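You operate a simulated robot arm through the tools that you are given. There is no shell and no other tool. Be economical: measure what you need, move in short steps, check, and stop when the job is done.

Carry out the task below with a simulated two-armed robot. There is one attempt and no reset: what you move stays moved.

TASK
On the top of the blue bench, fold the blue cloth in half and then in half again.

Only the result counts: the job must be done as asked and must still hold three seconds after the hand-in. Knocking over, shifting, dropping, spilling or breaking anything else fails it. Flat cloth is picked up by pressing the open fingertips on it (5 to 10 N) and closing them slowly along it; thin cloth reads only 2 to 8 mm in the jaws.

THE ROBOT
Two 7-joint arms with two-finger parallel grippers on one trunk, on a base that drives. Base frame: it is fixed to the floor where the robot stands at the start and does not move with it; the origin is under the middle of the robot, x ahead of it, y to its left, z up; the surface under the hand at the start is at about z = 76. Readings come in cm, rad, newtons and seconds.
The left shoulder is at the start at [7.1, 15.6, 103], the right one opposite. Places, roughly: top of the blue bench [70, -60, 80]. Payload 3.91 kg a hand.
The TCP of each hand is the grasp point between the finger pads, 3 cm short of the fingertips. In the tool frame z runs along the fingers and y along their closing line. Largest opening 11 cm; finger width 2, thickness 1; the body of the gripper, 4.8 by 11.2 cm, starts 5.5 cm behind the TCP.
Orientation is that of the tool frame in the base frame, as a unit quaternion [w, x, y, z]. With the fingers straight down and closing along the base's y, the tool's x points along the base's -x, its y along +y and its z along -z.

THE INTERFACE
- The arms move only by the tool nudge_tool. It takes "left_targets", "right_targets" or both (then of equal length, played together; a hand with none holds still); each is a list that holds one entry, the list of rows, each a list of 7 numbers: the turn, a rotation vector about the base's x, y, z in rad, then the shift along the base's x, y, z in cm, then the finger opening in cm, from 0 to 11. In form: [[[rx, ry, rz, tx, ty, tz, claw], ...]]. A call has 1 to 20 rows; each row shifts and turns the commanded pose from where the row before left it. Each row takes 0.2 s and may step no farther than 5 cm and 0.15 rad from the row before; otherwise, or with a gripper value out of range, the whole call is refused. Where a pose cannot be reached the arm comes as near as it can. A force on the tool above 40 N (or 10 N above the force at the start of the call, whichever is more), or a blocked arm, ends the call early, and 0.2 s more pass. The fingers move at their own pace (about 10.8 cm/s each) and stop on an object; they squeeze with about 25 N. The grip force told is the motor's: it shows also when the fingers shut on nothing. Time passes only in rows, and 0.2 s behind the last, so rows that do not move let the fingers close. It gives the time, the measured TCP pose, the force on the tool (base axes), the opening and the grip force at its end, in the units of the frame above (readings bear some noise), with the torque about the TCP (base axes, N m) and any sound that the robot's microphone picked up.
- Cameras (640 x 400 px; columns grow to the right, rows downward): "scene" is now at [13.36, 3.57, 126.18]; the picture's right is [0.41, -0.91, -0.00], its down [-0.48, -0.22, -0.85] and it looks along [0.77, 0.35, -0.53] (base axes); focal length 214 px, centre (320, 200). "left" rides on the left gripper at [7.2, -1.7, -10.3] in its tool frame; the picture's right is [0.23, 0.97, 0.00], its down [-0.76, 0.18, -0.62] and it looks along [-0.61, 0.14, 0.78] (tool axes); focal length 222 px, centre (320, 200). "right" rides on the right gripper at [7.2, 1.7, -10.3] in its tool frame; the picture's right is [-0.23, 0.97, 0.00], its down [-0.76, -0.18, -0.62] and it looks along [-0.61, -0.14, 0.78] (tool axes); focal length 222 px, centre (320, 200). There is no depth. A picture from a camera that has moved, and an enlarged one, comes with that camera's place and axes in the base frame and with its lens.
- grab_frame(camera): a new picture of that camera. No time passes.
- raise_lower(by): slides the trunk up (or, below 0, down) by that many cm; the arms and the scene camera ride with it, the base frame stays. It gives what a move gives, with no picture.
- base_move(legs): drives the robot by 1 to 6 legs, each [ahead, left, turn to the left] in cm, cm and rad, along the robot's own axes; the way and the turn of a leg run together, so that a leg with both is an arc; at most 150 cm and 3.142 rad a leg. The arms and the cameras ride along, it lands a little off, and it stops where it bumps. It gives what a move gives.
- head_to(pan, tilt): turns the head with the scene camera to pan (to the left, within 1.501 rad either way) and tilt (down, from -0.506 to 1.204), counted from straight ahead of the robot. It gives what a move gives.
- zoom(camera, box): a new picture of the part [left, top, right, bottom] of that camera's present view, enlarged. No time passes.
- close_job(): hands the job in; it is judged then, once.

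Work in short steps. Places have to be worked out from the pictures, the camera data and where the tool is seen: move nearer, look again, correct. Check each grasp and each placing, and mend what went wrong. You have 120 turns and 100 pictures in all, those below and enlarged ones among them. Open the grippers and draw the arms clear of the work before you hand the job in, unless the task says otherwise.

The tools are called after ">>>" by a JSON object that holds its "op" and its "data". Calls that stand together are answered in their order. nudge_tool: Moves the arms, as the interface text tells. Its arguments: {"type":"object","properties":{"left_targets":{"type":"array"},"right_targets":{"type":"array"}},"required":[]} The other tools are called the same way: raise_lower (by) slides the trunk up or down; base_move (legs) drives the base; head_to (pan, tilt) turns the head that bears the scene camera; grab_frame (camera) takes a picture; zoom (camera, box) takes an enlarged picture of a part of a camera's view; close_job () hands the job in.

At the start:

```text
time: 0.0
left_tool_pos: [84.86, 21.65, 98.95]
left_ee_rot: [0.0, 0.0, 1.0, 0.0]
left_wrist_force: [0.6, 0.4, -0.4]
left_torque: [0.0, -0.01, 0.0]
left_opening: 10.98
left_finger_force: 0.2
right_tool_pos: [70.93, -40.71, 96.78]
right_ee_rot: [0.0, 0.0, 1.0, -0.001]
right_wrist_force: [0.2, -0.5, 0.9]
right_torque: [0.01, -0.02, 0.03]
right_opening: 11.0
right_finger_force: 0.1
trunk travel left (down, up): [-47.5, 46.5]
robot x, y, heading: [-0.18, 0.32, 0.002]
head pan, tilt: [0.426, 0.553]
```

scene: 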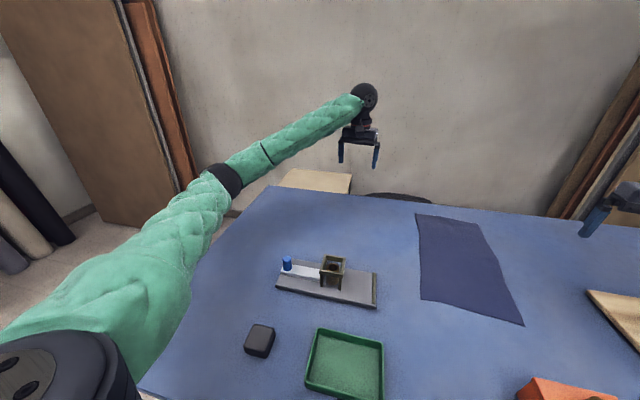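
right: 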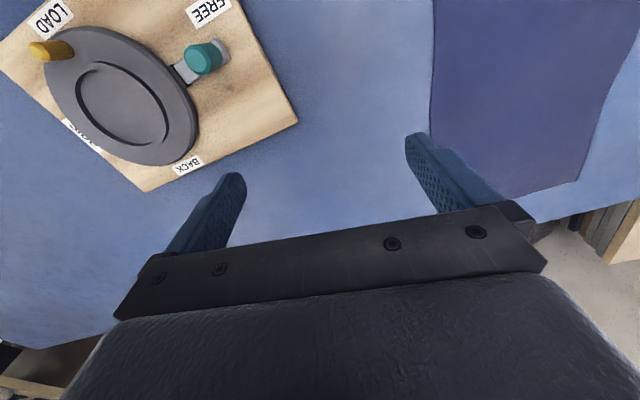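
left: 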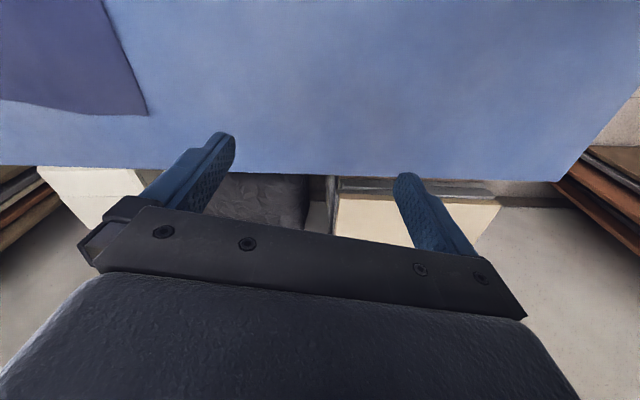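

I'll look at the whole bench first, with the head turned ahead and to the right.

>>> {"op": "head_to", "data": {"pan": -0.5, "tilt": 0.65}}

>>> {"op": "grab_frame", "data": {"camera": "scene"}}

```text
time: 1.2
left_tool_pos: [84.84, 21.66, 98.94]
left_ee_rot: [0.0, -0.001, 1.0, -0.001]
left_wrist_force: [0.5, 0.6, -0.6]
left_torque: [0.02, 0.01, 0.01]
left_opening: 11.0
left_finger_force: 0.1
right_tool_pos: [71.05, -40.81, 96.87]
right_ee_rot: [0.0, -0.001, 1.0, 0.0]
right_wrist_force: [0.2, -0.5, 0.2]
right_torque: [0.0, -0.02, -0.01]
right_opening: 11.02
right_finger_force: 0.3
trunk travel left (down, up): [-47.5, 46.5]
robot x, y, heading: [0.12, 0.18, 0.0]
head pan, tilt: [-0.499, 0.649]
```

```text
96 pictures are left
camera scene: at [12.82, -4.29, 125.33], right [-0.48, -0.88, 0.0], down [-0.53, 0.29, -0.8], along [0.7, -0.38, -0.6], focal length 214 px, centre (320, 200)
```

scene: 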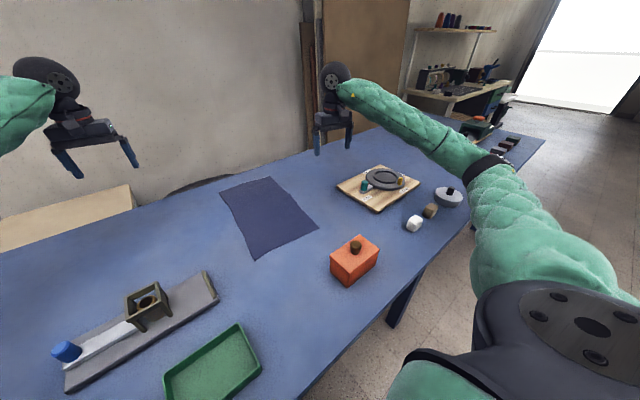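

The cloth lies on the bench with corners near A[93,-2], B[96.5,-24.6], C[57,-28], D[54.5,-6.4] at z≈76. I drive 13 cm to the right to centre on it.

>>> {"op": "base_move", "data": {"legs": [[0, -13, 0]]}}

>>> {"op": "head_to", "data": {"pan": 0.0, "tilt": 0.75}}

>>> {"op": "grab_frame", "data": {"camera": "scene"}}

```text
time: 2.5
left_tool_pos: [84.88, 7.87, 99.05]
left_ee_rot: [0.0, 0.0, 1.0, 0.002]
left_wrist_force: [-0.8, -0.5, 0.2]
left_torque: [0.02, 0.01, 0.0]
left_opening: 11.0
left_finger_force: 0.0
right_tool_pos: [70.94, -54.56, 96.63]
right_ee_rot: [-0.001, 0.001, 1.0, 0.001]
right_wrist_force: [0.8, -0.4, 0.4]
right_torque: [0.03, -0.02, -0.01]
right_opening: 11.0
right_finger_force: 0.0
trunk travel left (down, up): [-47.5, 46.5]
robot x, y, heading: [-0.03, -13.46, -0.001]
head pan, tilt: [-0.499, 0.649]
```

```text
time: 3.5
left_tool_pos: [84.81, 8.04, 98.9]
left_ee_rot: [0.0, 0.001, 1.0, -0.001]
left_wrist_force: [0.2, 0.1, -0.5]
left_torque: [0.0, 0.01, -0.01]
left_opening: 11.0
left_finger_force: 0.1
right_tool_pos: [70.92, -54.39, 96.71]
right_ee_rot: [0.0, 0.001, 1.0, 0.001]
right_wrist_force: [0.7, -0.7, -0.2]
right_torque: [-0.02, 0.0, 0.02]
right_opening: 11.0
right_finger_force: 0.1
trunk travel left (down, up): [-47.5, 46.5]
robot x, y, heading: [-0.24, -13.34, -0.003]
head pan, tilt: [0.0, 0.75]
```

```text
95 pictures are left
camera scene: at [13.48, -13.65, 124.47], right [0.0, -1.0, 0.0], down [-0.68, 0.0, -0.73], along [0.73, 0.0, -0.68], focal length 214 px, centre (320, 200)
```

scene: 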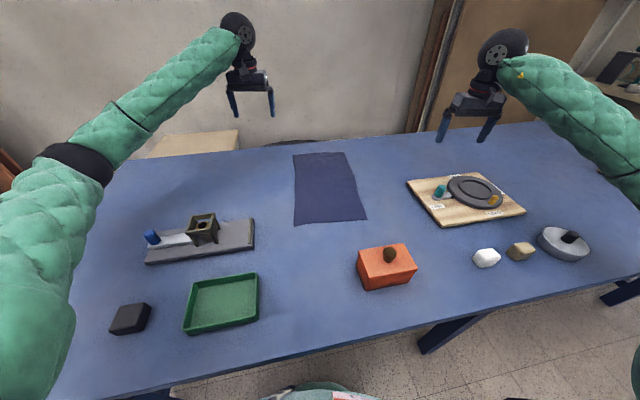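

>>> {"op": "zoom", "data": {"camera": "scene", "box": [250, 130, 410, 230]}}

```text
4.00 times, centred on (330, 180) of scene
camera zoom: at [13.48, -13.65, 124.47], right [0.0, -1.0, 0.0], down [-0.68, 0.0, -0.73], along [0.73, 0.0, -0.68], focal length 858 px, centre (280, 280)
```

zoom: 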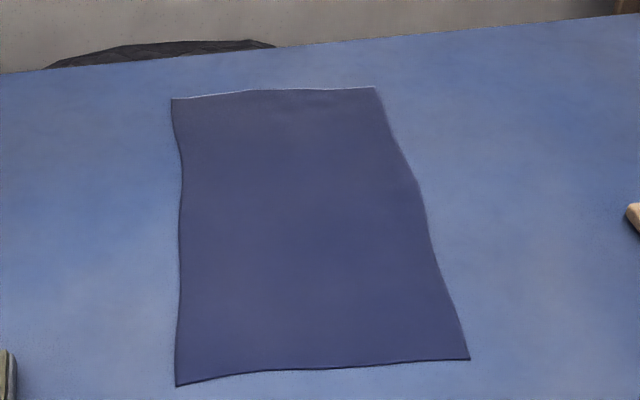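

The zoomed view refines the corners: A[93.4,-2.0], B[95.4,-23.9], C[56.3,-27.9], D[53.7,-6.2], so the cloth is turned about 0.1 rad. I turn both hands to close along the long axis and hover them over the far corners.

>>> {"op": "nudge_tool", "data": {"left_targets": [[[0, 0, -0.1222, 0.504, -1.017, -0.91, 3], [0, 0, -0.1222, 0.504, -1.017, -0.91, 3], [0, 0, -0.1222, 0.504, -1.017, -0.91, 3], [0, 0, -0.1222, 0.504, -1.017, -0.91, 3], [0, 0, -0.1222, 0.504, -1.017, -0.91, 3], [0, 0, -0.1222, 0.504, -1.017, -0.91, 3], [0, 0, -0.1222, 0.504, -1.017, -0.91, 3], [0, 0, -0.1222, 0.504, -1.017, -0.91, 3], [0, 0, -0.1222, 0.504, -1.017, -0.91, 3], [0, 0, -0.1222, 0.504, -1.017, -0.91, 3], [0, 0, -0.1222, 0.504, -1.017, -0.91, 3], [0, 0, -0.1222, 0.504, -1.017, -0.91, 3], [0, 0, 0, 0, 0, 0, 3]]], "right_targets": [[[0, 0, 0.1397, 1.81, 2.69, -0.725, 3], [0, 0, 0.1397, 1.81, 2.69, -0.725, 3], [0, 0, 0.1397, 1.81, 2.69, -0.725, 3], [0, 0, 0.1397, 1.81, 2.69, -0.725, 3], [0, 0, 0.1397, 1.81, 2.69, -0.725, 3], [0, 0, 0.1397, 1.81, 2.69, -0.725, 3], [0, 0, 0.1397, 1.81, 2.69, -0.725, 3], [0, 0, 0.1397, 1.81, 2.69, -0.725, 3], [0, 0, 0.1397, 1.81, 2.69, -0.725, 3], [0, 0, 0.1397, 1.81, 2.69, -0.725, 3], [0, 0, 0.1397, 1.81, 2.69, -0.725, 3], [0, 0, 0.1397, 1.81, 2.69, -0.725, 3], [0, 0, 0, 0, 0, 0, 3]]]}}

>>> {"op": "zoom", "data": {"camera": "scene", "box": [210, 80, 450, 230]}}

>>> {"op": "grab_frame", "data": {"camera": "left"}}

>>> {"op": "grab_frame", "data": {"camera": "right"}}

```text
time: 6.2
left_tool_pos: [91.01, -4.3, 88.12]
left_ee_rot: [0.0, 0.67, 0.743, 0.0]
left_wrist_force: [0.6, 0.3, 0.5]
left_torque: [0.0, 0.01, 0.0]
left_opening: 3.01
left_finger_force: 0.1
right_tool_pos: [79.71, -40.58, 92.81]
right_ee_rot: [0.01, -0.359, 0.933, -0.016]
right_wrist_force: [1.0, 0.1, -0.2]
right_torque: [0.01, 0.03, 0.03]
right_opening: 3.01
right_finger_force: 0.2
right hand out of reach, approached as far as the arm can: row 6, 7, 8, 9, 10, 11, 12
trunk travel left (down, up): [-47.5, 46.5]
robot x, y, heading: [-0.21, -13.53, -0.005]
head pan, tilt: [0.0, 0.75]
```

```text
2.67 times, centred on (330, 155) of scene
camera zoom: at [13.46, -13.61, 124.48], right [0.0, -1.0, 0.0], down [-0.68, 0.0, -0.73], along [0.73, 0.0, -0.68], focal length 572 px, centre (293, 320)
```

zoom: 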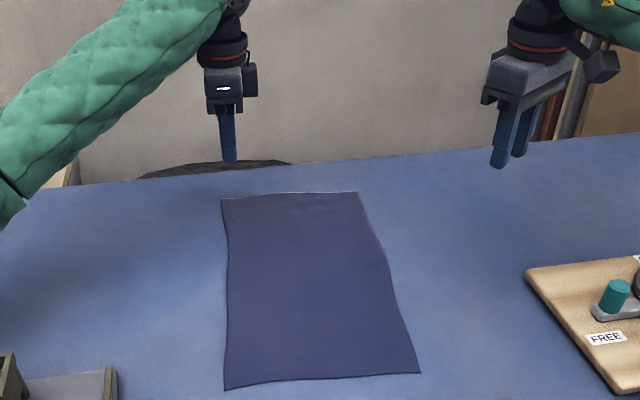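

```text
92 pictures are left
camera left: at [88.52, 2.73, 98.33], right [0.95, 0.33, 0.0], down [0.25, -0.74, 0.62], along [0.2, -0.59, -0.78], focal length 222 px, centre (320, 200)
```

left: 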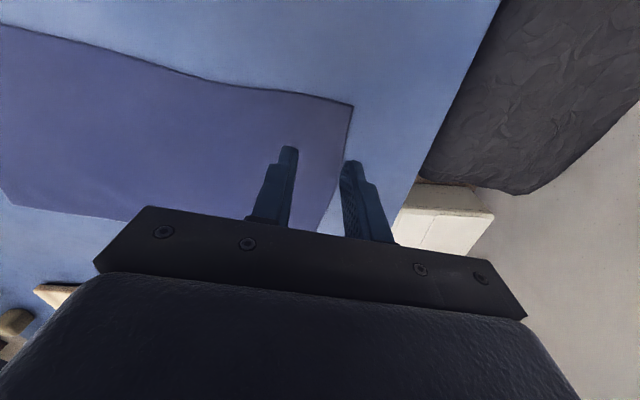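

```text
91 pictures are left
camera right: at [72.94, -43.88, 102.97], right [-0.48, 0.88, -0.03], down [0.67, 0.39, 0.64], along [0.57, 0.28, -0.77], focal length 222 px, centre (320, 200)
```

right: 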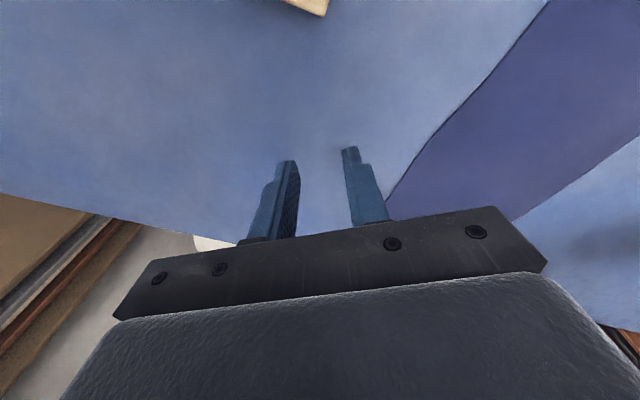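

The left hand fits; the right cannot turn that way. I test how its command carries on, turning it back a little.

>>> {"op": "nudge_tool", "data": {"right_targets": [[[0, 0, -0.15, -2, -3, 0.5, 3], [0, 0, -0.15, -2, -3, 0.5, 3]]]}}

```text
time: 6.8
left_tool_pos: [90.96, -4.1, 88.04]
left_ee_rot: [0.0, 0.669, 0.743, -0.001]
left_wrist_force: [-0.1, -0.4, 0.0]
left_torque: [-0.01, -0.01, 0.0]
left_opening: 2.97
left_finger_force: 0.0
right_tool_pos: [75.8, -46.43, 93.79]
right_ee_rot: [0.008, -0.215, 0.977, -0.016]
right_wrist_force: [-0.3, -0.1, 0.0]
right_torque: [-0.01, -0.01, 0.0]
right_opening: 3.01
right_finger_force: 0.1
trunk travel left (down, up): [-47.5, 46.5]
robot x, y, heading: [-0.26, -13.27, -0.001]
head pan, tilt: [0.0, 0.75]
```

The command continues from the actual pose. I turn the right hand the other way (same yaw as the left) and bring it over corner B.

>>> {"op": "nudge_tool", "data": {"right_targets": [[[0.028, 0.022, -0.1, 0, 0, 0, 3], [0, 0, -0.1385, 1.29, 1.87, -0.446, 3], [0, 0, -0.1385, 1.29, 1.87, -0.446, 3], [0, 0, -0.1385, 1.29, 1.87, -0.446, 3], [0, 0, -0.1385, 1.29, 1.87, -0.446, 3], [0, 0, -0.1385, 1.29, 1.87, -0.446, 3], [0, 0, -0.1385, 1.29, 1.87, -0.446, 3], [0, 0, -0.1385, 1.29, 1.87, -0.446, 3], [0, 0, -0.1385, 1.29, 1.87, -0.446, 3], [0, 0, -0.1385, 1.29, 1.87, -0.446, 3], [0, 0, -0.1385, 1.29, 1.87, -0.446, 3], [0, 0, -0.1385, 1.29, 1.87, -0.446, 3], [0, 0, -0.1385, 1.29, 1.87, -0.446, 3], [0, 0, -0.1385, 1.29, 1.87, -0.446, 3]]]}}

>>> {"op": "zoom", "data": {"camera": "scene", "box": [210, 80, 450, 230]}}

>>> {"op": "grab_frame", "data": {"camera": "right"}}

```text
time: 9.8
left_tool_pos: [90.95, -4.41, 87.99]
left_ee_rot: [-0.001, 0.67, 0.743, -0.001]
left_wrist_force: [0.2, -0.2, -1.4]
left_torque: [0.0, -0.02, -0.01]
left_opening: 2.99
left_finger_force: 0.1
right_tool_pos: [92.31, -22.16, 87.9]
right_ee_rot: [-0.002, 0.671, 0.741, -0.001]
right_wrist_force: [0.8, -0.8, 0.9]
right_torque: [0.01, -0.05, -0.03]
right_opening: 3.0
right_finger_force: 0.1
trunk travel left (down, up): [-47.5, 46.5]
robot x, y, heading: [-0.01, -13.48, 0.001]
head pan, tilt: [0.0, 0.75]
```

```text
2.67 times, centred on (330, 155) of scene
camera zoom: at [13.52, -13.58, 124.47], right [0.0, -1.0, 0.0], down [-0.68, 0.0, -0.73], along [0.73, 0.0, -0.68], focal length 572 px, centre (293, 320)
```

zoom: 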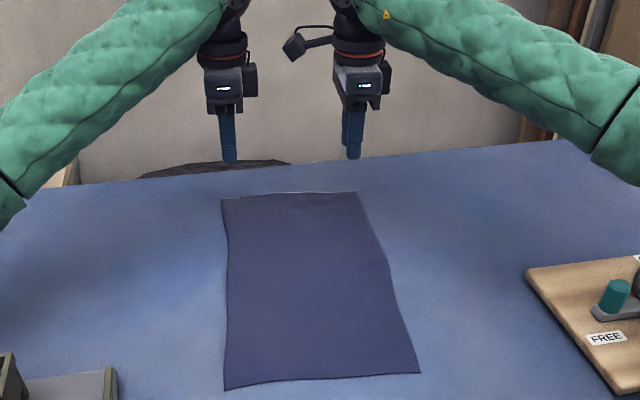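

```text
89 pictures are left
camera right: at [93.33, -14.72, 98.1], right [0.99, -0.13, 0.0], down [-0.1, -0.78, 0.62], along [-0.08, -0.62, -0.78], focal length 222 px, centre (320, 200)
```

right: 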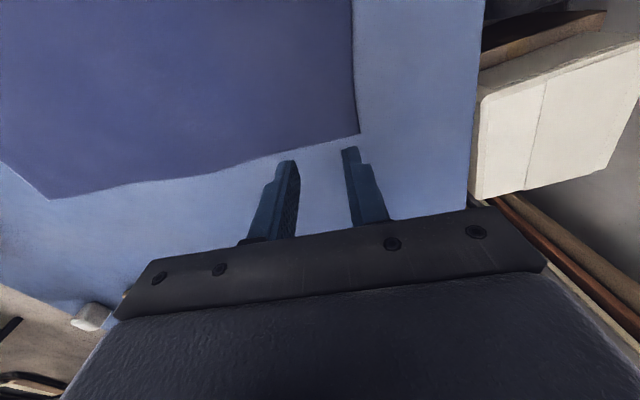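

Corner B reads [96.2,-24], A [93.5,-2.1] — as planned. I lower both hands to just above the cloth.

>>> {"op": "nudge_tool", "data": {"left_targets": [[[0, 0, 0, 0, 0, -2, 3], [0, 0, 0, 0, 0, -2, 3], [0, 0, 0, 0, 0, -2, 3], [0, 0, 0, 0, 0, -1.5, 3]]], "right_targets": [[[0, 0, 0, 0.2, 0, -2, 3], [0, 0, 0, 0.2, 0, -2, 3], [0, 0, 0, 0.2, 0, -2, 3], [0, 0, 0, 0.2, 0, -1.5, 3]]]}}

>>> {"op": "zoom", "data": {"camera": "scene", "box": [250, 100, 410, 200]}}

```text
time: 10.8
left_tool_pos: [91.3, -4.91, 81.62]
left_ee_rot: [0.002, 0.672, 0.741, 0.005]
left_wrist_force: [-0.6, -1.0, 0.0]
left_torque: [0.04, 0.03, 0.01]
left_opening: 3.0
left_finger_force: 0.1
right_tool_pos: [93.28, -22.99, 80.87]
right_ee_rot: [-0.002, 0.672, 0.74, 0.002]
right_wrist_force: [0.4, 1.1, 0.8]
right_torque: [0.01, -0.03, 0.01]
right_opening: 3.01
right_finger_force: 0.0
trunk travel left (down, up): [-47.5, 46.5]
robot x, y, heading: [0.09, -13.03, -0.009]
head pan, tilt: [0.0, 0.75]
```

```text
4.00 times, centred on (330, 150) of scene
camera zoom: at [13.47, -14.08, 124.83], right [-0.01, -1.0, 0.0], down [-0.68, 0.01, -0.73], along [0.73, 0.0, -0.68], focal length 858 px, centre (280, 400)
```

zoom: 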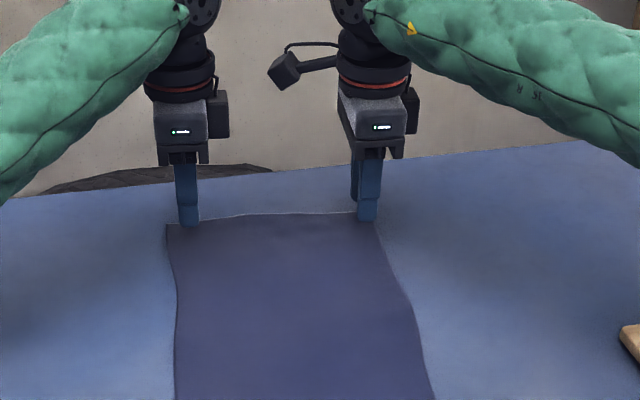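

The readings shifted by half a centimetre together; I let it settle and read again.

>>> {"op": "nudge_tool", "data": {"left_targets": [[[0, 0, 0, 0, 0, 0, 3], [0, 0, 0, 0, 0, 0, 3]]], "right_targets": [[[0, 0, 0, 0, 0, 0, 3], [0, 0, 0, 0, 0, 0, 3]]]}}

>>> {"op": "grab_frame", "data": {"camera": "right"}}

>>> {"op": "grab_frame", "data": {"camera": "left"}}

```text
time: 11.4
left_tool_pos: [91.3, -4.76, 81.48]
left_ee_rot: [0.003, 0.671, 0.742, 0.005]
left_wrist_force: [0.6, 0.5, 0.0]
left_torque: [-0.01, -0.02, -0.05]
left_opening: 2.96
left_finger_force: 0.1
right_tool_pos: [93.25, -22.95, 80.71]
right_ee_rot: [-0.002, 0.671, 0.741, 0.002]
right_wrist_force: [-0.3, -0.6, -0.8]
right_torque: [-0.01, 0.0, 0.02]
right_opening: 3.0
right_finger_force: 0.0
trunk travel left (down, up): [-47.5, 46.5]
robot x, y, heading: [-0.09, -13.3, -0.005]
head pan, tilt: [0.0, 0.75]
```

```text
87 pictures are left
camera right: at [94.17, -15.66, 90.91], right [0.99, -0.13, 0.0], down [-0.1, -0.78, 0.62], along [-0.08, -0.61, -0.79], focal length 222 px, centre (320, 200)
```

right: 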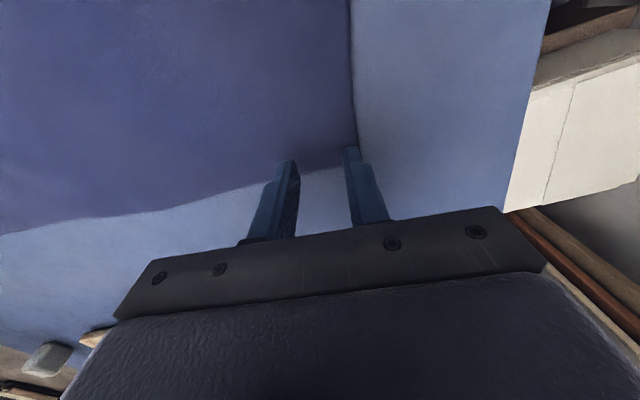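

```text
86 pictures are left
camera left: at [88.7, 2.09, 91.8], right [0.95, 0.32, 0.01], down [0.25, -0.74, 0.62], along [0.21, -0.59, -0.78], focal length 222 px, centre (320, 200)
```

left: 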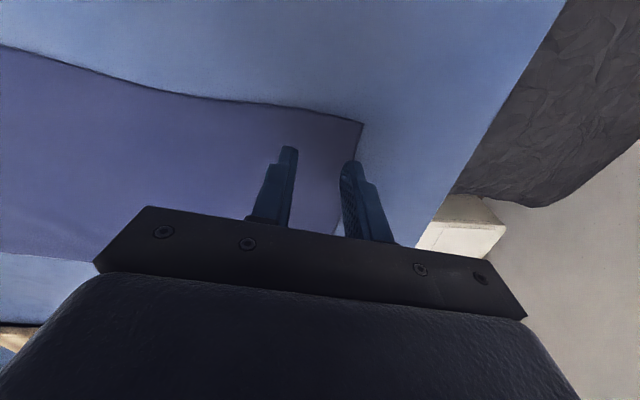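

The pictures show the right hand's fingers on the side edge, so I shift it 1.8 cm inward, the left 0.8 cm outward, and lower further.

>>> {"op": "nudge_tool", "data": {"left_targets": [[[0, 0, 0, 0, 0.8, 0, 3], [0, 0, 0, 0, 0, -0.5, 3], [0, 0, 0, 0, 0, -0.5, 3], [0, 0, 0, 0, 0, -0.4, 3], [0, 0, 0, 0, 0, 0, 3]]], "right_targets": [[[0, 0, 0, 0, 1.8, 0, 3], [0, 0, 0, 0, 0, -0.5, 3], [0, 0, 0, 0, 0, -0.3, 3], [0, 0, 0, 0, 0, 0, 3], [0, 0, 0, 0, 0, 0, 3]]]}}

```text
time: 12.8
left_tool_pos: [91.46, -4.36, 81.83]
left_ee_rot: [0.01, 0.672, 0.741, 0.014]
left_wrist_force: [0.0, 0.2, -0.3]
left_torque: [0.02, -0.01, 0.02]
left_opening: 3.01
left_finger_force: 0.1
right_tool_pos: [92.87, -21.51, 79.93]
right_ee_rot: [-0.002, 0.672, 0.741, 0.004]
right_wrist_force: [0.5, -0.6, 0.3]
right_torque: [-0.03, -0.01, 0.01]
right_opening: 3.01
right_finger_force: 0.0
trunk travel left (down, up): [-47.5, 46.5]
robot x, y, heading: [-0.03, -13.11, -0.011]
head pan, tilt: [0.0, 0.75]
stopped in row 5 (left hand): the arm was blocked; the commanded pose is now the measured one
```

The left arm reports being blocked with no wrist force: something else of the arm touches, or it is at a limit. I look.

>>> {"op": "grab_frame", "data": {"camera": "scene"}}

```text
85 pictures are left
camera scene: at [13.0, -14.39, 124.43], right [-0.01, -1.0, -0.01], down [-0.68, 0.01, -0.73], along [0.73, 0.0, -0.68], focal length 214 px, centre (320, 200)
```

scene: 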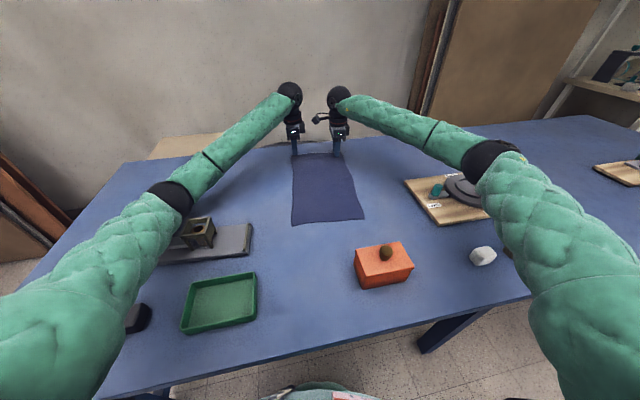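

The left elbow hangs close over the fixture on the bench. I lift both hands at once, then check that nothing was displaced.

>>> {"op": "nudge_tool", "data": {"left_targets": [[[0, 0, 0, 0, 0, 2, 3], [0, 0, 0, 0, 0, 3, 3], [0, 0, 0, 0, 0, 3, 3]]], "right_targets": [[[0, 0, 0, 0, 0, 2, 3], [0, 0, 0, 0, 0, 3, 3], [0, 0, 0, 0, 0, 3, 3]]]}}

>>> {"op": "zoom", "data": {"camera": "scene", "box": [80, 160, 320, 310]}}

```text
time: 13.7
left_tool_pos: [91.22, -3.8, 88.48]
left_ee_rot: [0.007, 0.672, 0.74, 0.007]
left_wrist_force: [0.1, 0.1, -0.6]
left_torque: [0.0, -0.03, -0.05]
left_opening: 2.99
left_finger_force: 0.1
right_tool_pos: [93.01, -20.91, 87.85]
right_ee_rot: [-0.002, 0.672, 0.74, 0.0]
right_wrist_force: [-0.8, -0.4, -0.9]
right_torque: [-0.01, -0.02, 0.0]
right_opening: 3.02
right_finger_force: 0.1
trunk travel left (down, up): [-47.5, 46.5]
robot x, y, heading: [0.38, -13.63, -0.004]
head pan, tilt: [0.0, 0.75]
```

```text
2.67 times, centred on (200, 235) of scene
camera zoom: at [13.41, -13.65, 124.42], right [-0.01, -1.0, 0.0], down [-0.68, 0.01, -0.73], along [0.73, -0.01, -0.68], focal length 572 px, centre (640, 107)
```

zoom: 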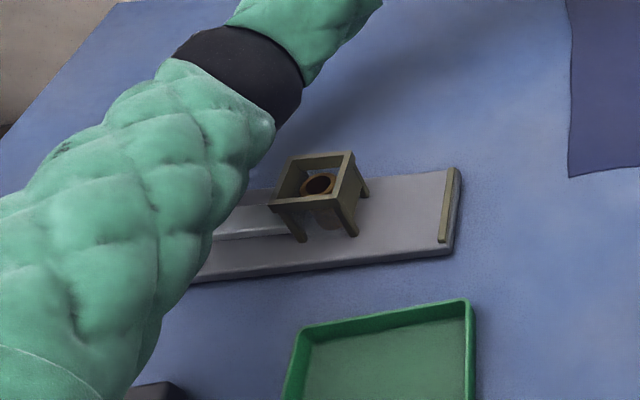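

The fixture seems in place, but I need a like-for-like full picture to be sure it didn't shift.

>>> {"op": "grab_frame", "data": {"camera": "scene"}}

```text
83 pictures are left
camera scene: at [13.41, -13.65, 124.42], right [-0.01, -1.0, 0.0], down [-0.68, 0.01, -0.73], along [0.73, -0.01, -0.68], focal length 214 px, centre (320, 200)
```

scene: 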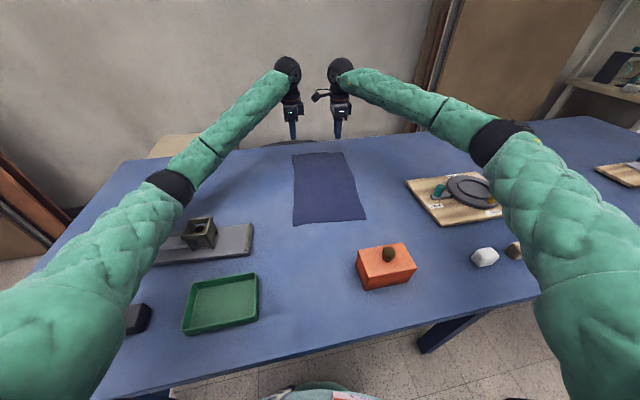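

Relative to the tray the fixture may have been dragged about a centimetre; I will verify that later with a clear view. Raising the trunk 20 cm keeps the elbows well above everything.

>>> {"op": "raise_lower", "data": {"by": 20}}

>>> {"op": "nudge_tool", "data": {"left_targets": [[[0, 0, 0, 0, 0, -3, 3], [0, 0, 0, 0, 0, -3, 3], [0, 0, 0, 0, 0, -3, 3], [0, 0, 0, 0, 0, -3, 3], [0, 0, 0, 0, 0, -3, 3], [0, 0, 0, 0, 0, -3, 3]]], "right_targets": [[[0, 0, 0, 0, 0, -3, 3], [0, 0, 0, 0, 0, -3, 3], [0, 0, 0, 0, 0, -3, 3], [0, 0, 0, 0, 0, -3, 3], [0, 0, 0, 0, 0, -3, 3], [0, 0, 0, 0, 0, -3, 3]]]}}

>>> {"op": "grab_frame", "data": {"camera": "scene"}}

```text
time: 15.8
left_tool_pos: [91.59, -3.67, 108.43]
left_ee_rot: [0.007, 0.672, 0.74, 0.006]
left_wrist_force: [-0.2, 0.2, 0.5]
left_torque: [-0.02, 0.04, -0.03]
left_opening: 3.02
left_finger_force: 0.2
right_tool_pos: [93.31, -20.89, 107.73]
right_ee_rot: [-0.001, 0.672, 0.741, 0.0]
right_wrist_force: [0.0, -0.3, -0.4]
right_torque: [0.03, -0.02, 0.0]
right_opening: 2.97
right_finger_force: 0.0
trunk travel left (down, up): [-67.5, 26.5]
robot x, y, heading: [0.18, -13.74, -0.009]
head pan, tilt: [0.0, 0.75]
```

```text
time: 17.2
left_tool_pos: [91.27, -3.89, 90.69]
left_ee_rot: [0.007, 0.672, 0.741, 0.007]
left_wrist_force: [0.1, -0.2, -0.4]
left_torque: [-0.04, -0.03, -0.01]
left_opening: 3.01
left_finger_force: 0.1
right_tool_pos: [93.23, -20.96, 89.42]
right_ee_rot: [-0.001, 0.673, 0.74, -0.001]
right_wrist_force: [0.4, 0.5, -0.2]
right_torque: [0.01, 0.02, 0.01]
right_opening: 2.99
right_finger_force: 0.1
trunk travel left (down, up): [-67.5, 26.5]
robot x, y, heading: [0.0, -13.24, -0.007]
head pan, tilt: [0.0, 0.75]
```

```text
82 pictures are left
camera scene: at [13.74, -13.63, 144.47], right [-0.01, -1.0, 0.0], down [-0.68, 0.01, -0.73], along [0.73, -0.01, -0.68], focal length 214 px, centre (320, 200)
```

scene: 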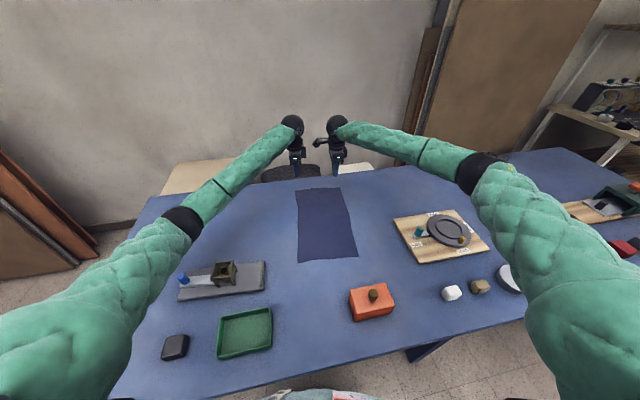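

The elbows are now high above the objects. I lower both hands again towards the cloth, correcting the left's small tilt.

>>> {"op": "nudge_tool", "data": {"left_targets": [[[0, 0.02, 0, 0, 0, -3, 3], [0, 0, 0, 0, 0, -3, 3], [0, 0, 0, 0, 0, -2, 3], [0, 0, 0, 0, 0, -1.9, 3], [0, 0, 0, 0, 0, 0, 3]]], "right_targets": [[[0, 0, 0, 0, 0, -3, 3], [0, 0, 0, 0, 0, -3, 3], [0, 0, 0, 0, 0, -2, 3], [0, 0, 0, 0, 0, -0.9, 3], [0, 0, 0, 0, 0, 0, 3]]]}}

>>> {"op": "grab_frame", "data": {"camera": "left"}}

>>> {"op": "grab_frame", "data": {"camera": "right"}}

```text
time: 18.4
left_tool_pos: [91.13, -3.84, 80.65]
left_ee_rot: [0.0, 0.671, 0.741, 0.0]
left_wrist_force: [-0.4, 0.4, 0.2]
left_torque: [-0.01, 0.0, -0.03]
left_opening: 3.01
left_finger_force: 0.1
right_tool_pos: [93.43, -20.88, 80.89]
right_ee_rot: [-0.001, 0.672, 0.74, 0.0]
right_wrist_force: [0.2, 0.2, 0.3]
right_torque: [0.01, -0.06, 0.0]
right_opening: 2.99
right_finger_force: 0.0
trunk travel left (down, up): [-67.5, 26.5]
robot x, y, heading: [0.43, -13.18, 0.001]
head pan, tilt: [0.0, 0.75]
```

```text
81 pictures are left
camera left: at [88.7, 3.2, 90.89], right [0.95, 0.32, 0.0], down [0.25, -0.74, 0.62], along [0.2, -0.59, -0.78], focal length 222 px, centre (320, 200)
```

left: 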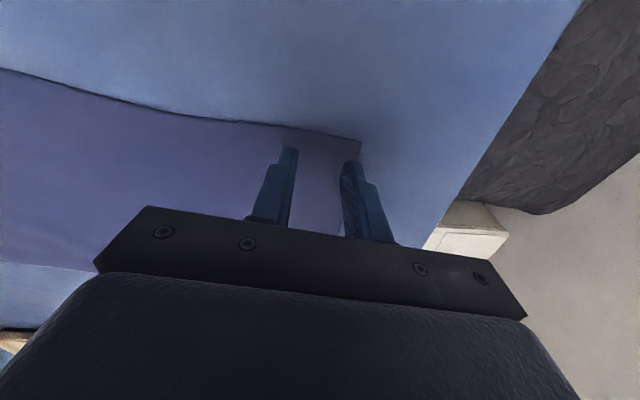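

```text
80 pictures are left
camera right: at [94.46, -13.58, 91.18], right [0.99, -0.13, 0.0], down [-0.1, -0.78, 0.62], along [-0.08, -0.62, -0.78], focal length 222 px, centre (320, 200)
```

right: 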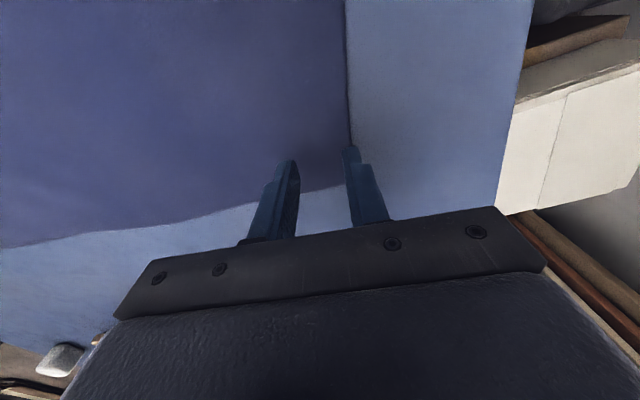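

Left is good (shift inward 0.4); right should go 1.3 cm outward and 0.5 cm back. Then I lower 1.2 cm.

>>> {"op": "nudge_tool", "data": {"left_targets": [[[0, 0, 0, 0, -0.4, 0, 3], [0, 0, 0, 0, 0, -0.4, 3], [0, 0, 0, 0, 0, -0.4, 3], [0, 0, 0, 0, 0, -0.3, 3], [0, 0, 0, 0, 0, 0, 3]]], "right_targets": [[[0, 0, 0, -0.5, -1.3, 0, 3], [0, 0, 0, 0, 0, -0.4, 3], [0, 0, 0, 0, 0, -0.4, 3], [0, 0, 0, 0, 0, -0.4, 3], [0, 0, 0, 0, 0, 0, 3]]]}}

```text
time: 19.6
left_tool_pos: [91.33, -4.18, 79.6]
left_ee_rot: [0.0, 0.672, 0.741, 0.0]
left_wrist_force: [0.2, -0.2, 0.8]
left_torque: [-0.02, 0.04, 0.02]
left_opening: 2.97
left_finger_force: 0.0
right_tool_pos: [92.72, -22.18, 79.82]
right_ee_rot: [-0.001, 0.672, 0.74, -0.001]
right_wrist_force: [-0.2, 0.6, 0.0]
right_torque: [0.01, -0.01, 0.01]
right_opening: 3.02
right_finger_force: 0.0
trunk travel left (down, up): [-67.5, 26.5]
robot x, y, heading: [0.11, -13.13, -0.006]
head pan, tilt: [0.0, 0.75]
```

No contact yet; down a further 0.4 cm each.

>>> {"op": "nudge_tool", "data": {"left_targets": [[[0, 0, 0, 0, 0, -0.2, 3], [0, 0, 0, 0, 0, -0.1, 3], [0, 0, 0, 0, 0, 0, 3]]], "right_targets": [[[0, 0, 0, 0, 0, -0.2, 3], [0, 0, 0, 0, 0, -0.2, 3], [0, 0, 0, 0, 0, 0, 3]]]}}

```text
time: 20.4
left_tool_pos: [91.34, -4.08, 79.21]
left_ee_rot: [0.0, 0.672, 0.741, 0.0]
left_wrist_force: [0.6, 0.1, 1.0]
left_torque: [0.02, 0.01, 0.01]
left_opening: 2.98
left_finger_force: 0.0
right_tool_pos: [92.63, -22.08, 79.37]
right_ee_rot: [-0.001, 0.672, 0.74, -0.001]
right_wrist_force: [0.5, 0.3, 0.1]
right_torque: [-0.02, -0.01, -0.01]
right_opening: 3.01
right_finger_force: 0.1
trunk travel left (down, up): [-67.5, 26.5]
robot x, y, heading: [0.2, -13.21, -0.011]
head pan, tilt: [0.0, 0.75]
```

>>> {"op": "nudge_tool", "data": {"left_targets": [[[0, 0, 0, 0, 0, -0.2, 3], [0, 0, 0, 0, 0, 0, 3]]], "right_targets": [[[0, 0, 0, 0, 0, -0.2, 3], [0, 0, 0, 0, 0, -0.1, 3]]]}}

```text
time: 21.0
left_tool_pos: [91.31, -4.12, 79.12]
left_ee_rot: [0.001, 0.671, 0.741, 0.001]
left_wrist_force: [0.9, 0.5, 3.7]
left_torque: [0.0, -0.05, -0.01]
left_opening: 2.98
left_finger_force: 0.1
right_tool_pos: [92.69, -22.09, 79.15]
right_ee_rot: [-0.001, 0.672, 0.74, 0.001]
right_wrist_force: [1.4, -1.8, 10.2]
right_torque: [-0.09, -0.12, -0.05]
right_opening: 3.0
right_finger_force: 0.1
trunk travel left (down, up): [-67.5, 26.5]
robot x, y, heading: [0.38, -13.31, -0.004]
head pan, tilt: [0.0, 0.75]
```

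Both press on the cloth (left 3.7 N, right 10 N). I add 0.1 cm on the left and close slowly along the cloth.

>>> {"op": "nudge_tool", "data": {"left_targets": [[[0, 0, 0, 0, 0, -0.1, 3], [0, 0, 0, 0, 0, 0, 2.7], [0, 0, 0, 0, 0, 0, 2.4], [0, 0, 0, 0, 0, 0, 2.1], [0, 0, 0, 0, 0, 0, 1.8], [0, 0, 0, 0, 0, 0, 1.5], [0, 0, 0, 0, 0, 0, 1.2], [0, 0, 0, 0, 0, 0, 0.9], [0, 0, 0, 0, 0, 0, 0.6], [0, 0, 0, 0, 0, 0, 0.3], [0, 0, 0, 0, 0, 0, 0], [0, 0, 0, 0, 0, 0, 0], [0, 0, 0, 0, 0, 0, 0]]], "right_targets": [[[0, 0, 0, 0, 0, 0, 3], [0, 0, 0, 0, 0, 0, 2.7], [0, 0, 0, 0, 0, 0, 2.4], [0, 0, 0, 0, 0, 0, 2.1], [0, 0, 0, 0, 0, 0, 1.8], [0, 0, 0, 0, 0, 0, 1.5], [0, 0, 0, 0, 0, 0, 1.2], [0, 0, 0, 0, 0, 0, 0.9], [0, 0, 0, 0, 0, 0, 0.6], [0, 0, 0, 0, 0, 0, 0.3], [0, 0, 0, 0, 0, 0, 0], [0, 0, 0, 0, 0, 0, 0], [0, 0, 0, 0, 0, 0, 0]]]}}

>>> {"op": "grab_frame", "data": {"camera": "left"}}

>>> {"op": "grab_frame", "data": {"camera": "right"}}

```text
time: 23.8
left_tool_pos: [91.21, -4.25, 79.12]
left_ee_rot: [0.0, 0.672, 0.741, 0.001]
left_wrist_force: [0.4, -0.6, 14.1]
left_torque: [-0.01, 0.0, 0.04]
left_opening: 0.23
left_finger_force: 25.2
right_tool_pos: [92.63, -22.09, 79.14]
right_ee_rot: [0.0, 0.672, 0.74, 0.001]
right_wrist_force: [1.2, -0.1, 13.6]
right_torque: [-0.05, -0.06, -0.03]
right_opening: 0.02
right_finger_force: 24.7
trunk travel left (down, up): [-67.5, 26.5]
robot x, y, heading: [0.28, -13.28, -0.007]
head pan, tilt: [0.0, 0.75]
```

```text
79 pictures are left
camera left: at [88.82, 2.78, 89.39], right [0.95, 0.32, 0.0], down [0.25, -0.74, 0.62], along [0.2, -0.59, -0.78], focal length 222 px, centre (320, 200)
```

left: 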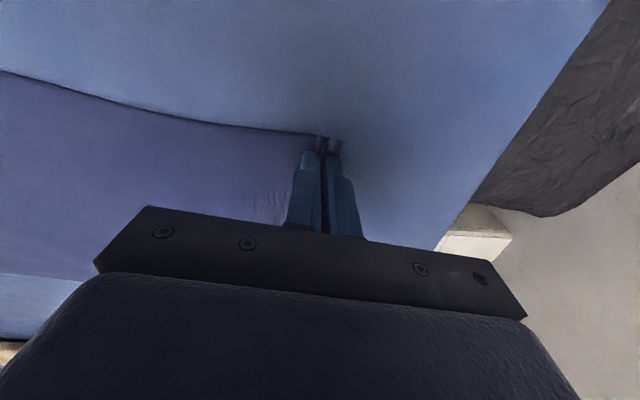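

```text
78 pictures are left
camera right: at [93.57, -14.77, 89.41], right [0.99, -0.13, 0.0], down [-0.1, -0.78, 0.62], along [-0.08, -0.62, -0.78], focal length 222 px, centre (320, 200)
```

right: 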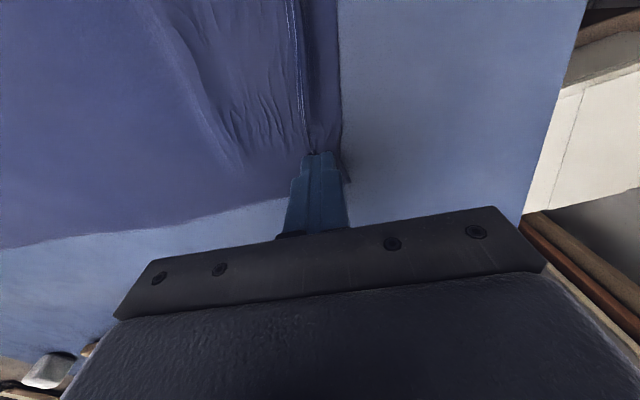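

Left holds cloth (2.3 mm); the right shut on nothing (0.2 mm). I reopen the right hand wider and try again with it 0.4 cm further in.

>>> {"op": "nudge_tool", "data": {"right_targets": [[[0, 0, 0, 0, 0, 1.0, 0], [0, 0, 0, 0, 0, 0.5, 3.6], [0, 0, 0, -0.4, 0, 0, 3.6], [0, 0, 0, 0, 0, 0, 3.6], [0, 0, 0, 0, 0, -0.8, 3.6], [0, 0, 0, 0, 0, -0.5, 3.6], [0, 0, 0, 0, 0, -0.1, 3.6]]]}}

>>> {"op": "grab_frame", "data": {"camera": "right"}}

```text
time: 25.4
left_tool_pos: [91.22, -4.22, 79.13]
left_ee_rot: [0.001, 0.672, 0.741, 0.0]
left_wrist_force: [1.5, -0.2, 23.0]
left_torque: [0.01, -0.02, 0.01]
left_opening: 0.23
left_finger_force: 25.4
right_tool_pos: [92.18, -22.16, 79.28]
right_ee_rot: [-0.001, 0.672, 0.741, 0.0]
right_wrist_force: [-0.3, -0.3, 0.4]
right_torque: [-0.01, -0.02, 0.04]
right_opening: 3.6
right_finger_force: 0.0
trunk travel left (down, up): [-67.5, 26.5]
robot x, y, heading: [-0.01, -13.56, -0.007]
head pan, tilt: [0.0, 0.75]
```

```text
77 pictures are left
camera right: at [93.16, -14.79, 89.46], right [0.99, -0.13, 0.0], down [-0.1, -0.78, 0.62], along [-0.08, -0.62, -0.78], focal length 222 px, centre (320, 200)
```

right: 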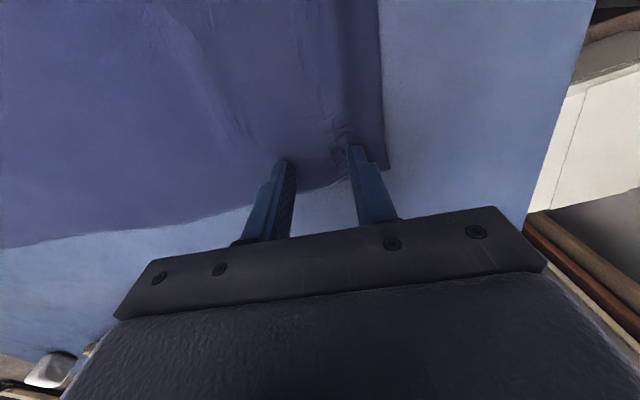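

The ridge lies between the fingers. I press the right hand lightly down, relieve the left a touch, and close slowly.

>>> {"op": "nudge_tool", "data": {"left_targets": [[[0, 0, 0, 0, 0, 0.15, 0], [0, 0, 0, 0, 0, 0, 0], [0, 0, 0, 0, 0, 0, 0]]], "right_targets": [[[0, 0, 0, 0, 0, -0.15, 3.6], [0, 0, 0, 0, 0, -0.1, 3.6], [0, 0, 0, 0, 0, 0, 3.6]]]}}

```text
time: 26.2
left_tool_pos: [91.01, -4.04, 79.12]
left_ee_rot: [0.0, 0.672, 0.741, 0.0]
left_wrist_force: [1.0, -0.9, 3.1]
left_torque: [-0.02, -0.02, 0.02]
left_opening: 0.24
left_finger_force: 25.2
right_tool_pos: [92.15, -22.23, 79.11]
right_ee_rot: [0.0, 0.671, 0.741, 0.001]
right_wrist_force: [-3.8, -0.6, 26.2]
right_torque: [-0.16, 0.17, -0.03]
right_opening: 3.6
right_finger_force: 0.2
trunk travel left (down, up): [-67.5, 26.5]
robot x, y, heading: [0.1, -13.4, -0.002]
head pan, tilt: [0.0, 0.75]
```

>>> {"op": "nudge_tool", "data": {"right_targets": [[[0, 0, 0, 0, 0, 0.12, 3.6], [0, 0, 0, 0, 0, 0, 3.4], [0, 0, 0, 0, 0, 0, 3.1], [0, 0, 0, 0, 0, 0, 2.8], [0, 0, 0, 0, 0, 0, 2.5], [0, 0, 0, 0, 0, 0, 2.2], [0, 0, 0, 0, 0, 0, 1.9], [0, 0, 0, 0, 0, 0, 1.6], [0, 0, 0, 0, 0, 0, 1.3], [0, 0, 0, 0, 0, 0, 1.0], [0, 0, 0, 0, 0, 0, 0.7], [0, 0, 0, 0, 0, 0, 0.4], [0, 0, 0, 0, 0, 0, 0.1], [0, 0, 0, 0, 0, 0, 0], [0, 0, 0, 0, 0, 0, 0], [0, 0, 0, 0, 0, 0, 0]]]}}

>>> {"op": "grab_frame", "data": {"camera": "right"}}

```text
time: 29.6
left_tool_pos: [91.16, -4.18, 79.36]
left_ee_rot: [0.0, 0.672, 0.741, 0.0]
left_wrist_force: [-0.4, 0.4, 0.3]
left_torque: [0.02, -0.04, -0.03]
left_opening: 0.21
left_finger_force: 25.4
right_tool_pos: [92.1, -22.06, 79.21]
right_ee_rot: [0.001, 0.672, 0.74, 0.0]
right_wrist_force: [-1.6, -0.2, 34.0]
right_torque: [-0.18, -0.01, 0.0]
right_opening: 0.26
right_finger_force: 25.1
trunk travel left (down, up): [-67.5, 26.5]
robot x, y, heading: [0.25, -13.35, -0.006]
head pan, tilt: [0.0, 0.75]
```

```text
76 pictures are left
camera right: at [93.1, -14.79, 89.39], right [0.99, -0.13, 0.0], down [-0.1, -0.78, 0.62], along [-0.08, -0.62, -0.78], focal length 222 px, centre (320, 200)
```

right: 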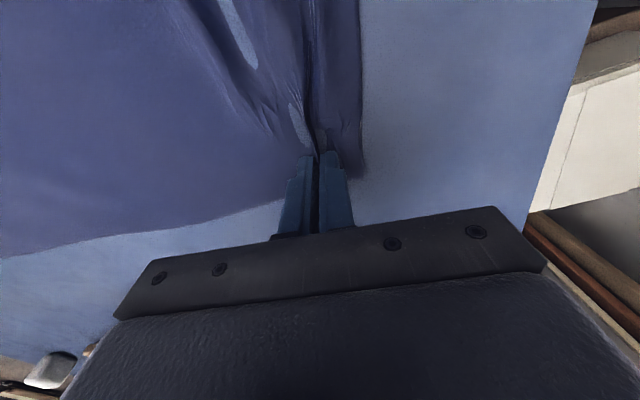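

Now both grip (2.1 and 2.6 mm). I lift both 5 cm and check.

>>> {"op": "nudge_tool", "data": {"left_targets": [[[0, 0, 0, 0, 0, 1, 0], [0, 0, 0, 0, 0, 1.5, 0], [0, 0, 0, 0, 0, 1.5, 0], [0, 0, 0, 0, 0, 1.5, 0]]], "right_targets": [[[0, 0, 0, 0, 0, 1, 0], [0, 0, 0, 0, 0, 1.5, 0], [0, 0, 0, 0, 0, 1.5, 0], [0, 0, 0, 0, 0, 1.5, 0]]]}}

>>> {"op": "zoom", "data": {"camera": "scene", "box": [240, 130, 400, 270]}}

```text
time: 30.6
left_tool_pos: [91.33, -4.22, 84.62]
left_ee_rot: [0.0, 0.672, 0.74, 0.0]
left_wrist_force: [0.5, -0.4, -0.3]
left_torque: [-0.02, 0.0, 0.0]
left_opening: 0.23
left_finger_force: 24.6
right_tool_pos: [92.3, -22.06, 84.49]
right_ee_rot: [-0.002, 0.673, 0.74, -0.001]
right_wrist_force: [-0.5, 0.4, -0.1]
right_torque: [0.01, 0.04, 0.02]
right_opening: 0.22
right_finger_force: 25.1
trunk travel left (down, up): [-67.5, 26.5]
robot x, y, heading: [0.12, -13.55, -0.005]
head pan, tilt: [0.0, 0.75]
```

```text
2.86 times, centred on (320, 200) of scene
camera zoom: at [13.54, -13.63, 144.47], right [-0.01, -1.0, 0.0], down [-0.68, 0.01, -0.73], along [0.73, -0.01, -0.68], focal length 613 px, centre (320, 200)
```

zoom: 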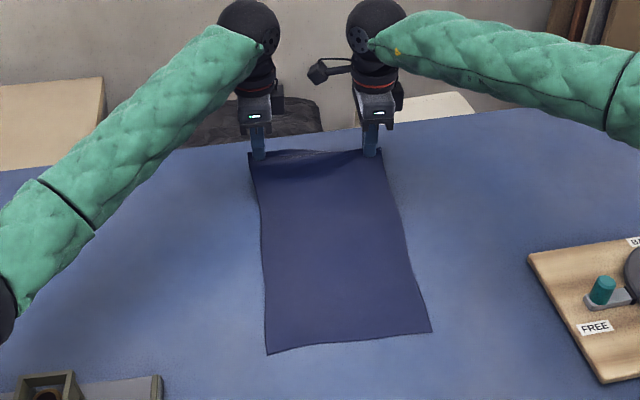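

Both corners are lifted. The right hand's free flap is about 3 cm, though, which would turn under in the fold; I set both down, open the right hand and look to regrasp nearer the edge.

>>> {"op": "nudge_tool", "data": {"left_targets": [[[0, 0, 0, 0, 0, -1.5, 0], [0, 0, 0, 0, 0, -1.5, 0], [0, 0, 0, 0, 0, -1.5, 0], [0, 0, 0, 0, 0, -0.6, 0], [0, 0, 0, 0, 0, 0, 0], [0, 0, 0, 0, 0, 0, 0], [0, 0, 0, 0, 0, 0, 0]]], "right_targets": [[[0, 0, 0, 0, 0, -1.5, 0], [0, 0, 0, 0, 0, -1.5, 0], [0, 0, 0, 0, 0, -1.5, 0], [0, 0, 0, 0, 0, -0.4, 0], [0, 0, 0, 0, 0, 0, 2.5], [0, 0, 0, 0, 0, 1, 2.5], [0, 0, 0, 1.5, 0.2, 0.5, 2.5]]]}}

>>> {"op": "grab_frame", "data": {"camera": "right"}}

```text
time: 32.2
left_tool_pos: [91.52, -4.12, 79.62]
left_ee_rot: [0.0, 0.671, 0.741, 0.0]
left_wrist_force: [0.2, 0.2, 0.3]
left_torque: [-0.03, 0.02, 0.01]
left_opening: 0.23
left_finger_force: 25.3
right_tool_pos: [93.88, -21.95, 80.89]
right_ee_rot: [-0.001, 0.672, 0.74, -0.001]
right_wrist_force: [0.0, 0.2, -0.2]
right_torque: [0.04, 0.05, -0.03]
right_opening: 2.5
right_finger_force: 0.1
trunk travel left (down, up): [-67.5, 26.5]
robot x, y, heading: [-0.05, -13.57, -0.005]
head pan, tilt: [0.0, 0.75]
```

```text
74 pictures are left
camera right: at [94.95, -14.65, 91.14], right [0.99, -0.13, 0.0], down [-0.1, -0.78, 0.62], along [-0.09, -0.62, -0.78], focal length 222 px, centre (320, 200)
```

right: 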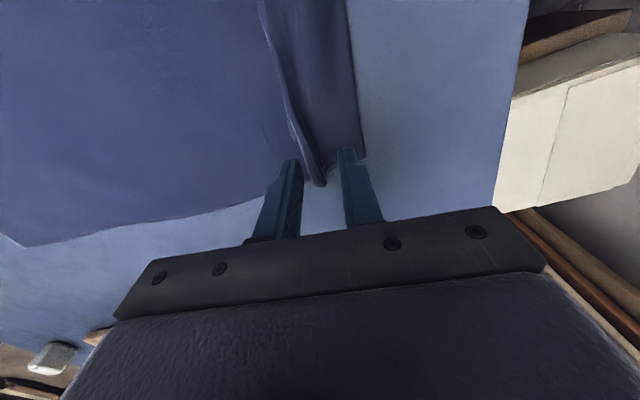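

A pleat remains near the right fingers. I press over it with narrow fingers and spread them to flatten it.

>>> {"op": "nudge_tool", "data": {"right_targets": [[[0, 0, 0, -0.5, 0, 0, 2.2], [0, 0, 0, 0, 0, -0.8, 2.2], [0, 0, 0, 0, 0, -0.8, 2.2], [0, 0, 0, 0, 0, -0.15, 2.2], [0, 0, 0, 0, 0, -0.05, 2.2], [0, 0, 0, 0, 0, 0, 2.2]]]}}

```text
time: 33.6
left_tool_pos: [91.53, -4.26, 79.73]
left_ee_rot: [0.0, 0.673, 0.74, -0.001]
left_wrist_force: [0.3, -0.5, 0.4]
left_torque: [-0.01, 0.0, 0.0]
left_opening: 0.27
left_finger_force: 24.9
right_tool_pos: [93.31, -21.94, 79.2]
right_ee_rot: [-0.002, 0.673, 0.74, -0.001]
right_wrist_force: [0.7, 0.2, -0.5]
right_torque: [-0.02, 0.01, 0.04]
right_opening: 2.21
right_finger_force: 0.1
trunk travel left (down, up): [-67.5, 26.5]
robot x, y, heading: [0.12, -13.32, -0.007]
head pan, tilt: [0.0, 0.75]
```

>>> {"op": "nudge_tool", "data": {"right_targets": [[[0, 0, 0, 0, 0, -0.15, 2.2], [0, 0, 0, 0, 0, -0.05, 2.2], [0, 0, 0, 0, 0, 0, 2.6], [0, 0, 0, 0, 0, 0, 3.0], [0, 0, 0, 0, 0, 0, 3.4], [0, 0, 0, 0, 0, 0, 3.8], [0, 0, 0, 0, 0, 0, 4.2], [0, 0, 0, 0, 0, 0, 4.6], [0, 0, 0, 0, 0, 0, 5], [0, 0, 0, 0, 0, 0.5, 5], [0, 0, 0, 0, 0, 1, 5]]]}}

>>> {"op": "grab_frame", "data": {"camera": "right"}}

```text
time: 36.0
left_tool_pos: [91.44, -4.09, 79.69]
left_ee_rot: [0.0, 0.672, 0.741, 0.0]
left_wrist_force: [0.1, 0.1, 0.5]
left_torque: [0.01, -0.02, -0.03]
left_opening: 0.24
left_finger_force: 25.1
right_tool_pos: [93.28, -21.89, 80.6]
right_ee_rot: [0.0, 0.672, 0.74, 0.0]
right_wrist_force: [-0.2, -0.6, 0.2]
right_torque: [-0.02, -0.03, -0.02]
right_opening: 4.99
right_finger_force: 0.0
trunk travel left (down, up): [-67.5, 26.5]
robot x, y, heading: [-0.2, -13.21, -0.007]
head pan, tilt: [0.0, 0.75]
```

```text
73 pictures are left
camera right: at [94.27, -14.49, 90.82], right [0.99, -0.13, 0.0], down [-0.1, -0.78, 0.62], along [-0.08, -0.62, -0.78], focal length 222 px, centre (320, 200)
```

right: 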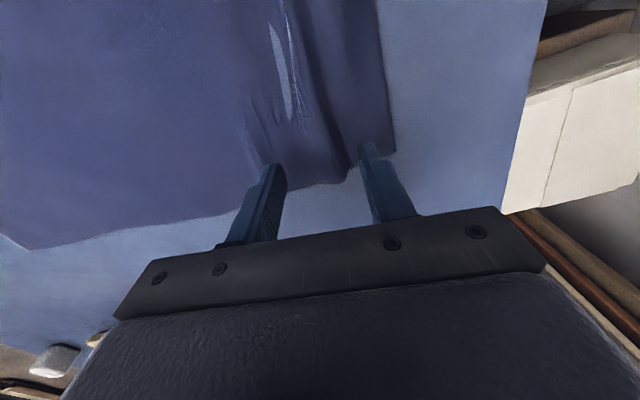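

The pleat is mostly flat; corner B now at about [98.8,-22.5]. I move the right hand out to grip just at the edge and look before pressing.

>>> {"op": "nudge_tool", "data": {"right_targets": [[[0, 0, 0, 1.7, 0.7, 0, 2.5], [0, 0, 0, 1.6, 0.6, 0, 2.5], [0, 0, 0, 0, 0, -0.5, 2.5], [0, 0, 0, 0, 0, -0.3, 2.5], [0, 0, 0, 0, 0, 0, 2.5]]]}}

>>> {"op": "grab_frame", "data": {"camera": "right"}}

```text
time: 37.2
left_tool_pos: [91.58, -4.27, 79.58]
left_ee_rot: [0.0, 0.672, 0.741, 0.001]
left_wrist_force: [-0.2, -0.3, 0.1]
left_torque: [-0.02, -0.01, 0.02]
left_opening: 0.26
left_finger_force: 25.5
right_tool_pos: [96.69, -20.77, 79.69]
right_ee_rot: [-0.002, 0.672, 0.741, -0.002]
right_wrist_force: [0.2, -0.4, -0.9]
right_torque: [0.02, 0.01, -0.01]
right_opening: 2.5
right_finger_force: 0.1
trunk travel left (down, up): [-67.5, 26.5]
robot x, y, heading: [0.36, -13.12, -0.007]
head pan, tilt: [0.0, 0.75]
```

```text
72 pictures are left
camera right: at [97.66, -13.29, 89.96], right [0.99, -0.13, 0.0], down [-0.1, -0.78, 0.62], along [-0.08, -0.62, -0.78], focal length 222 px, centre (320, 200)
```

right: 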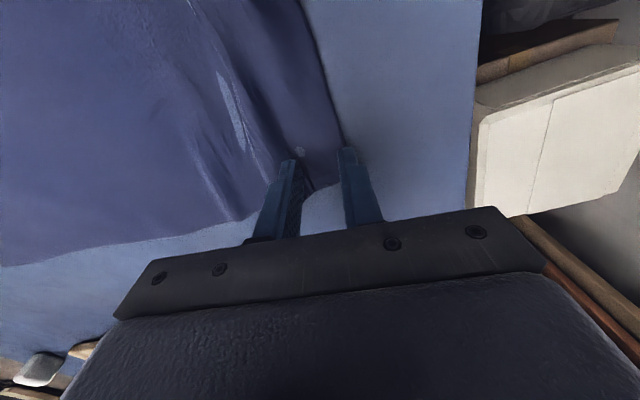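

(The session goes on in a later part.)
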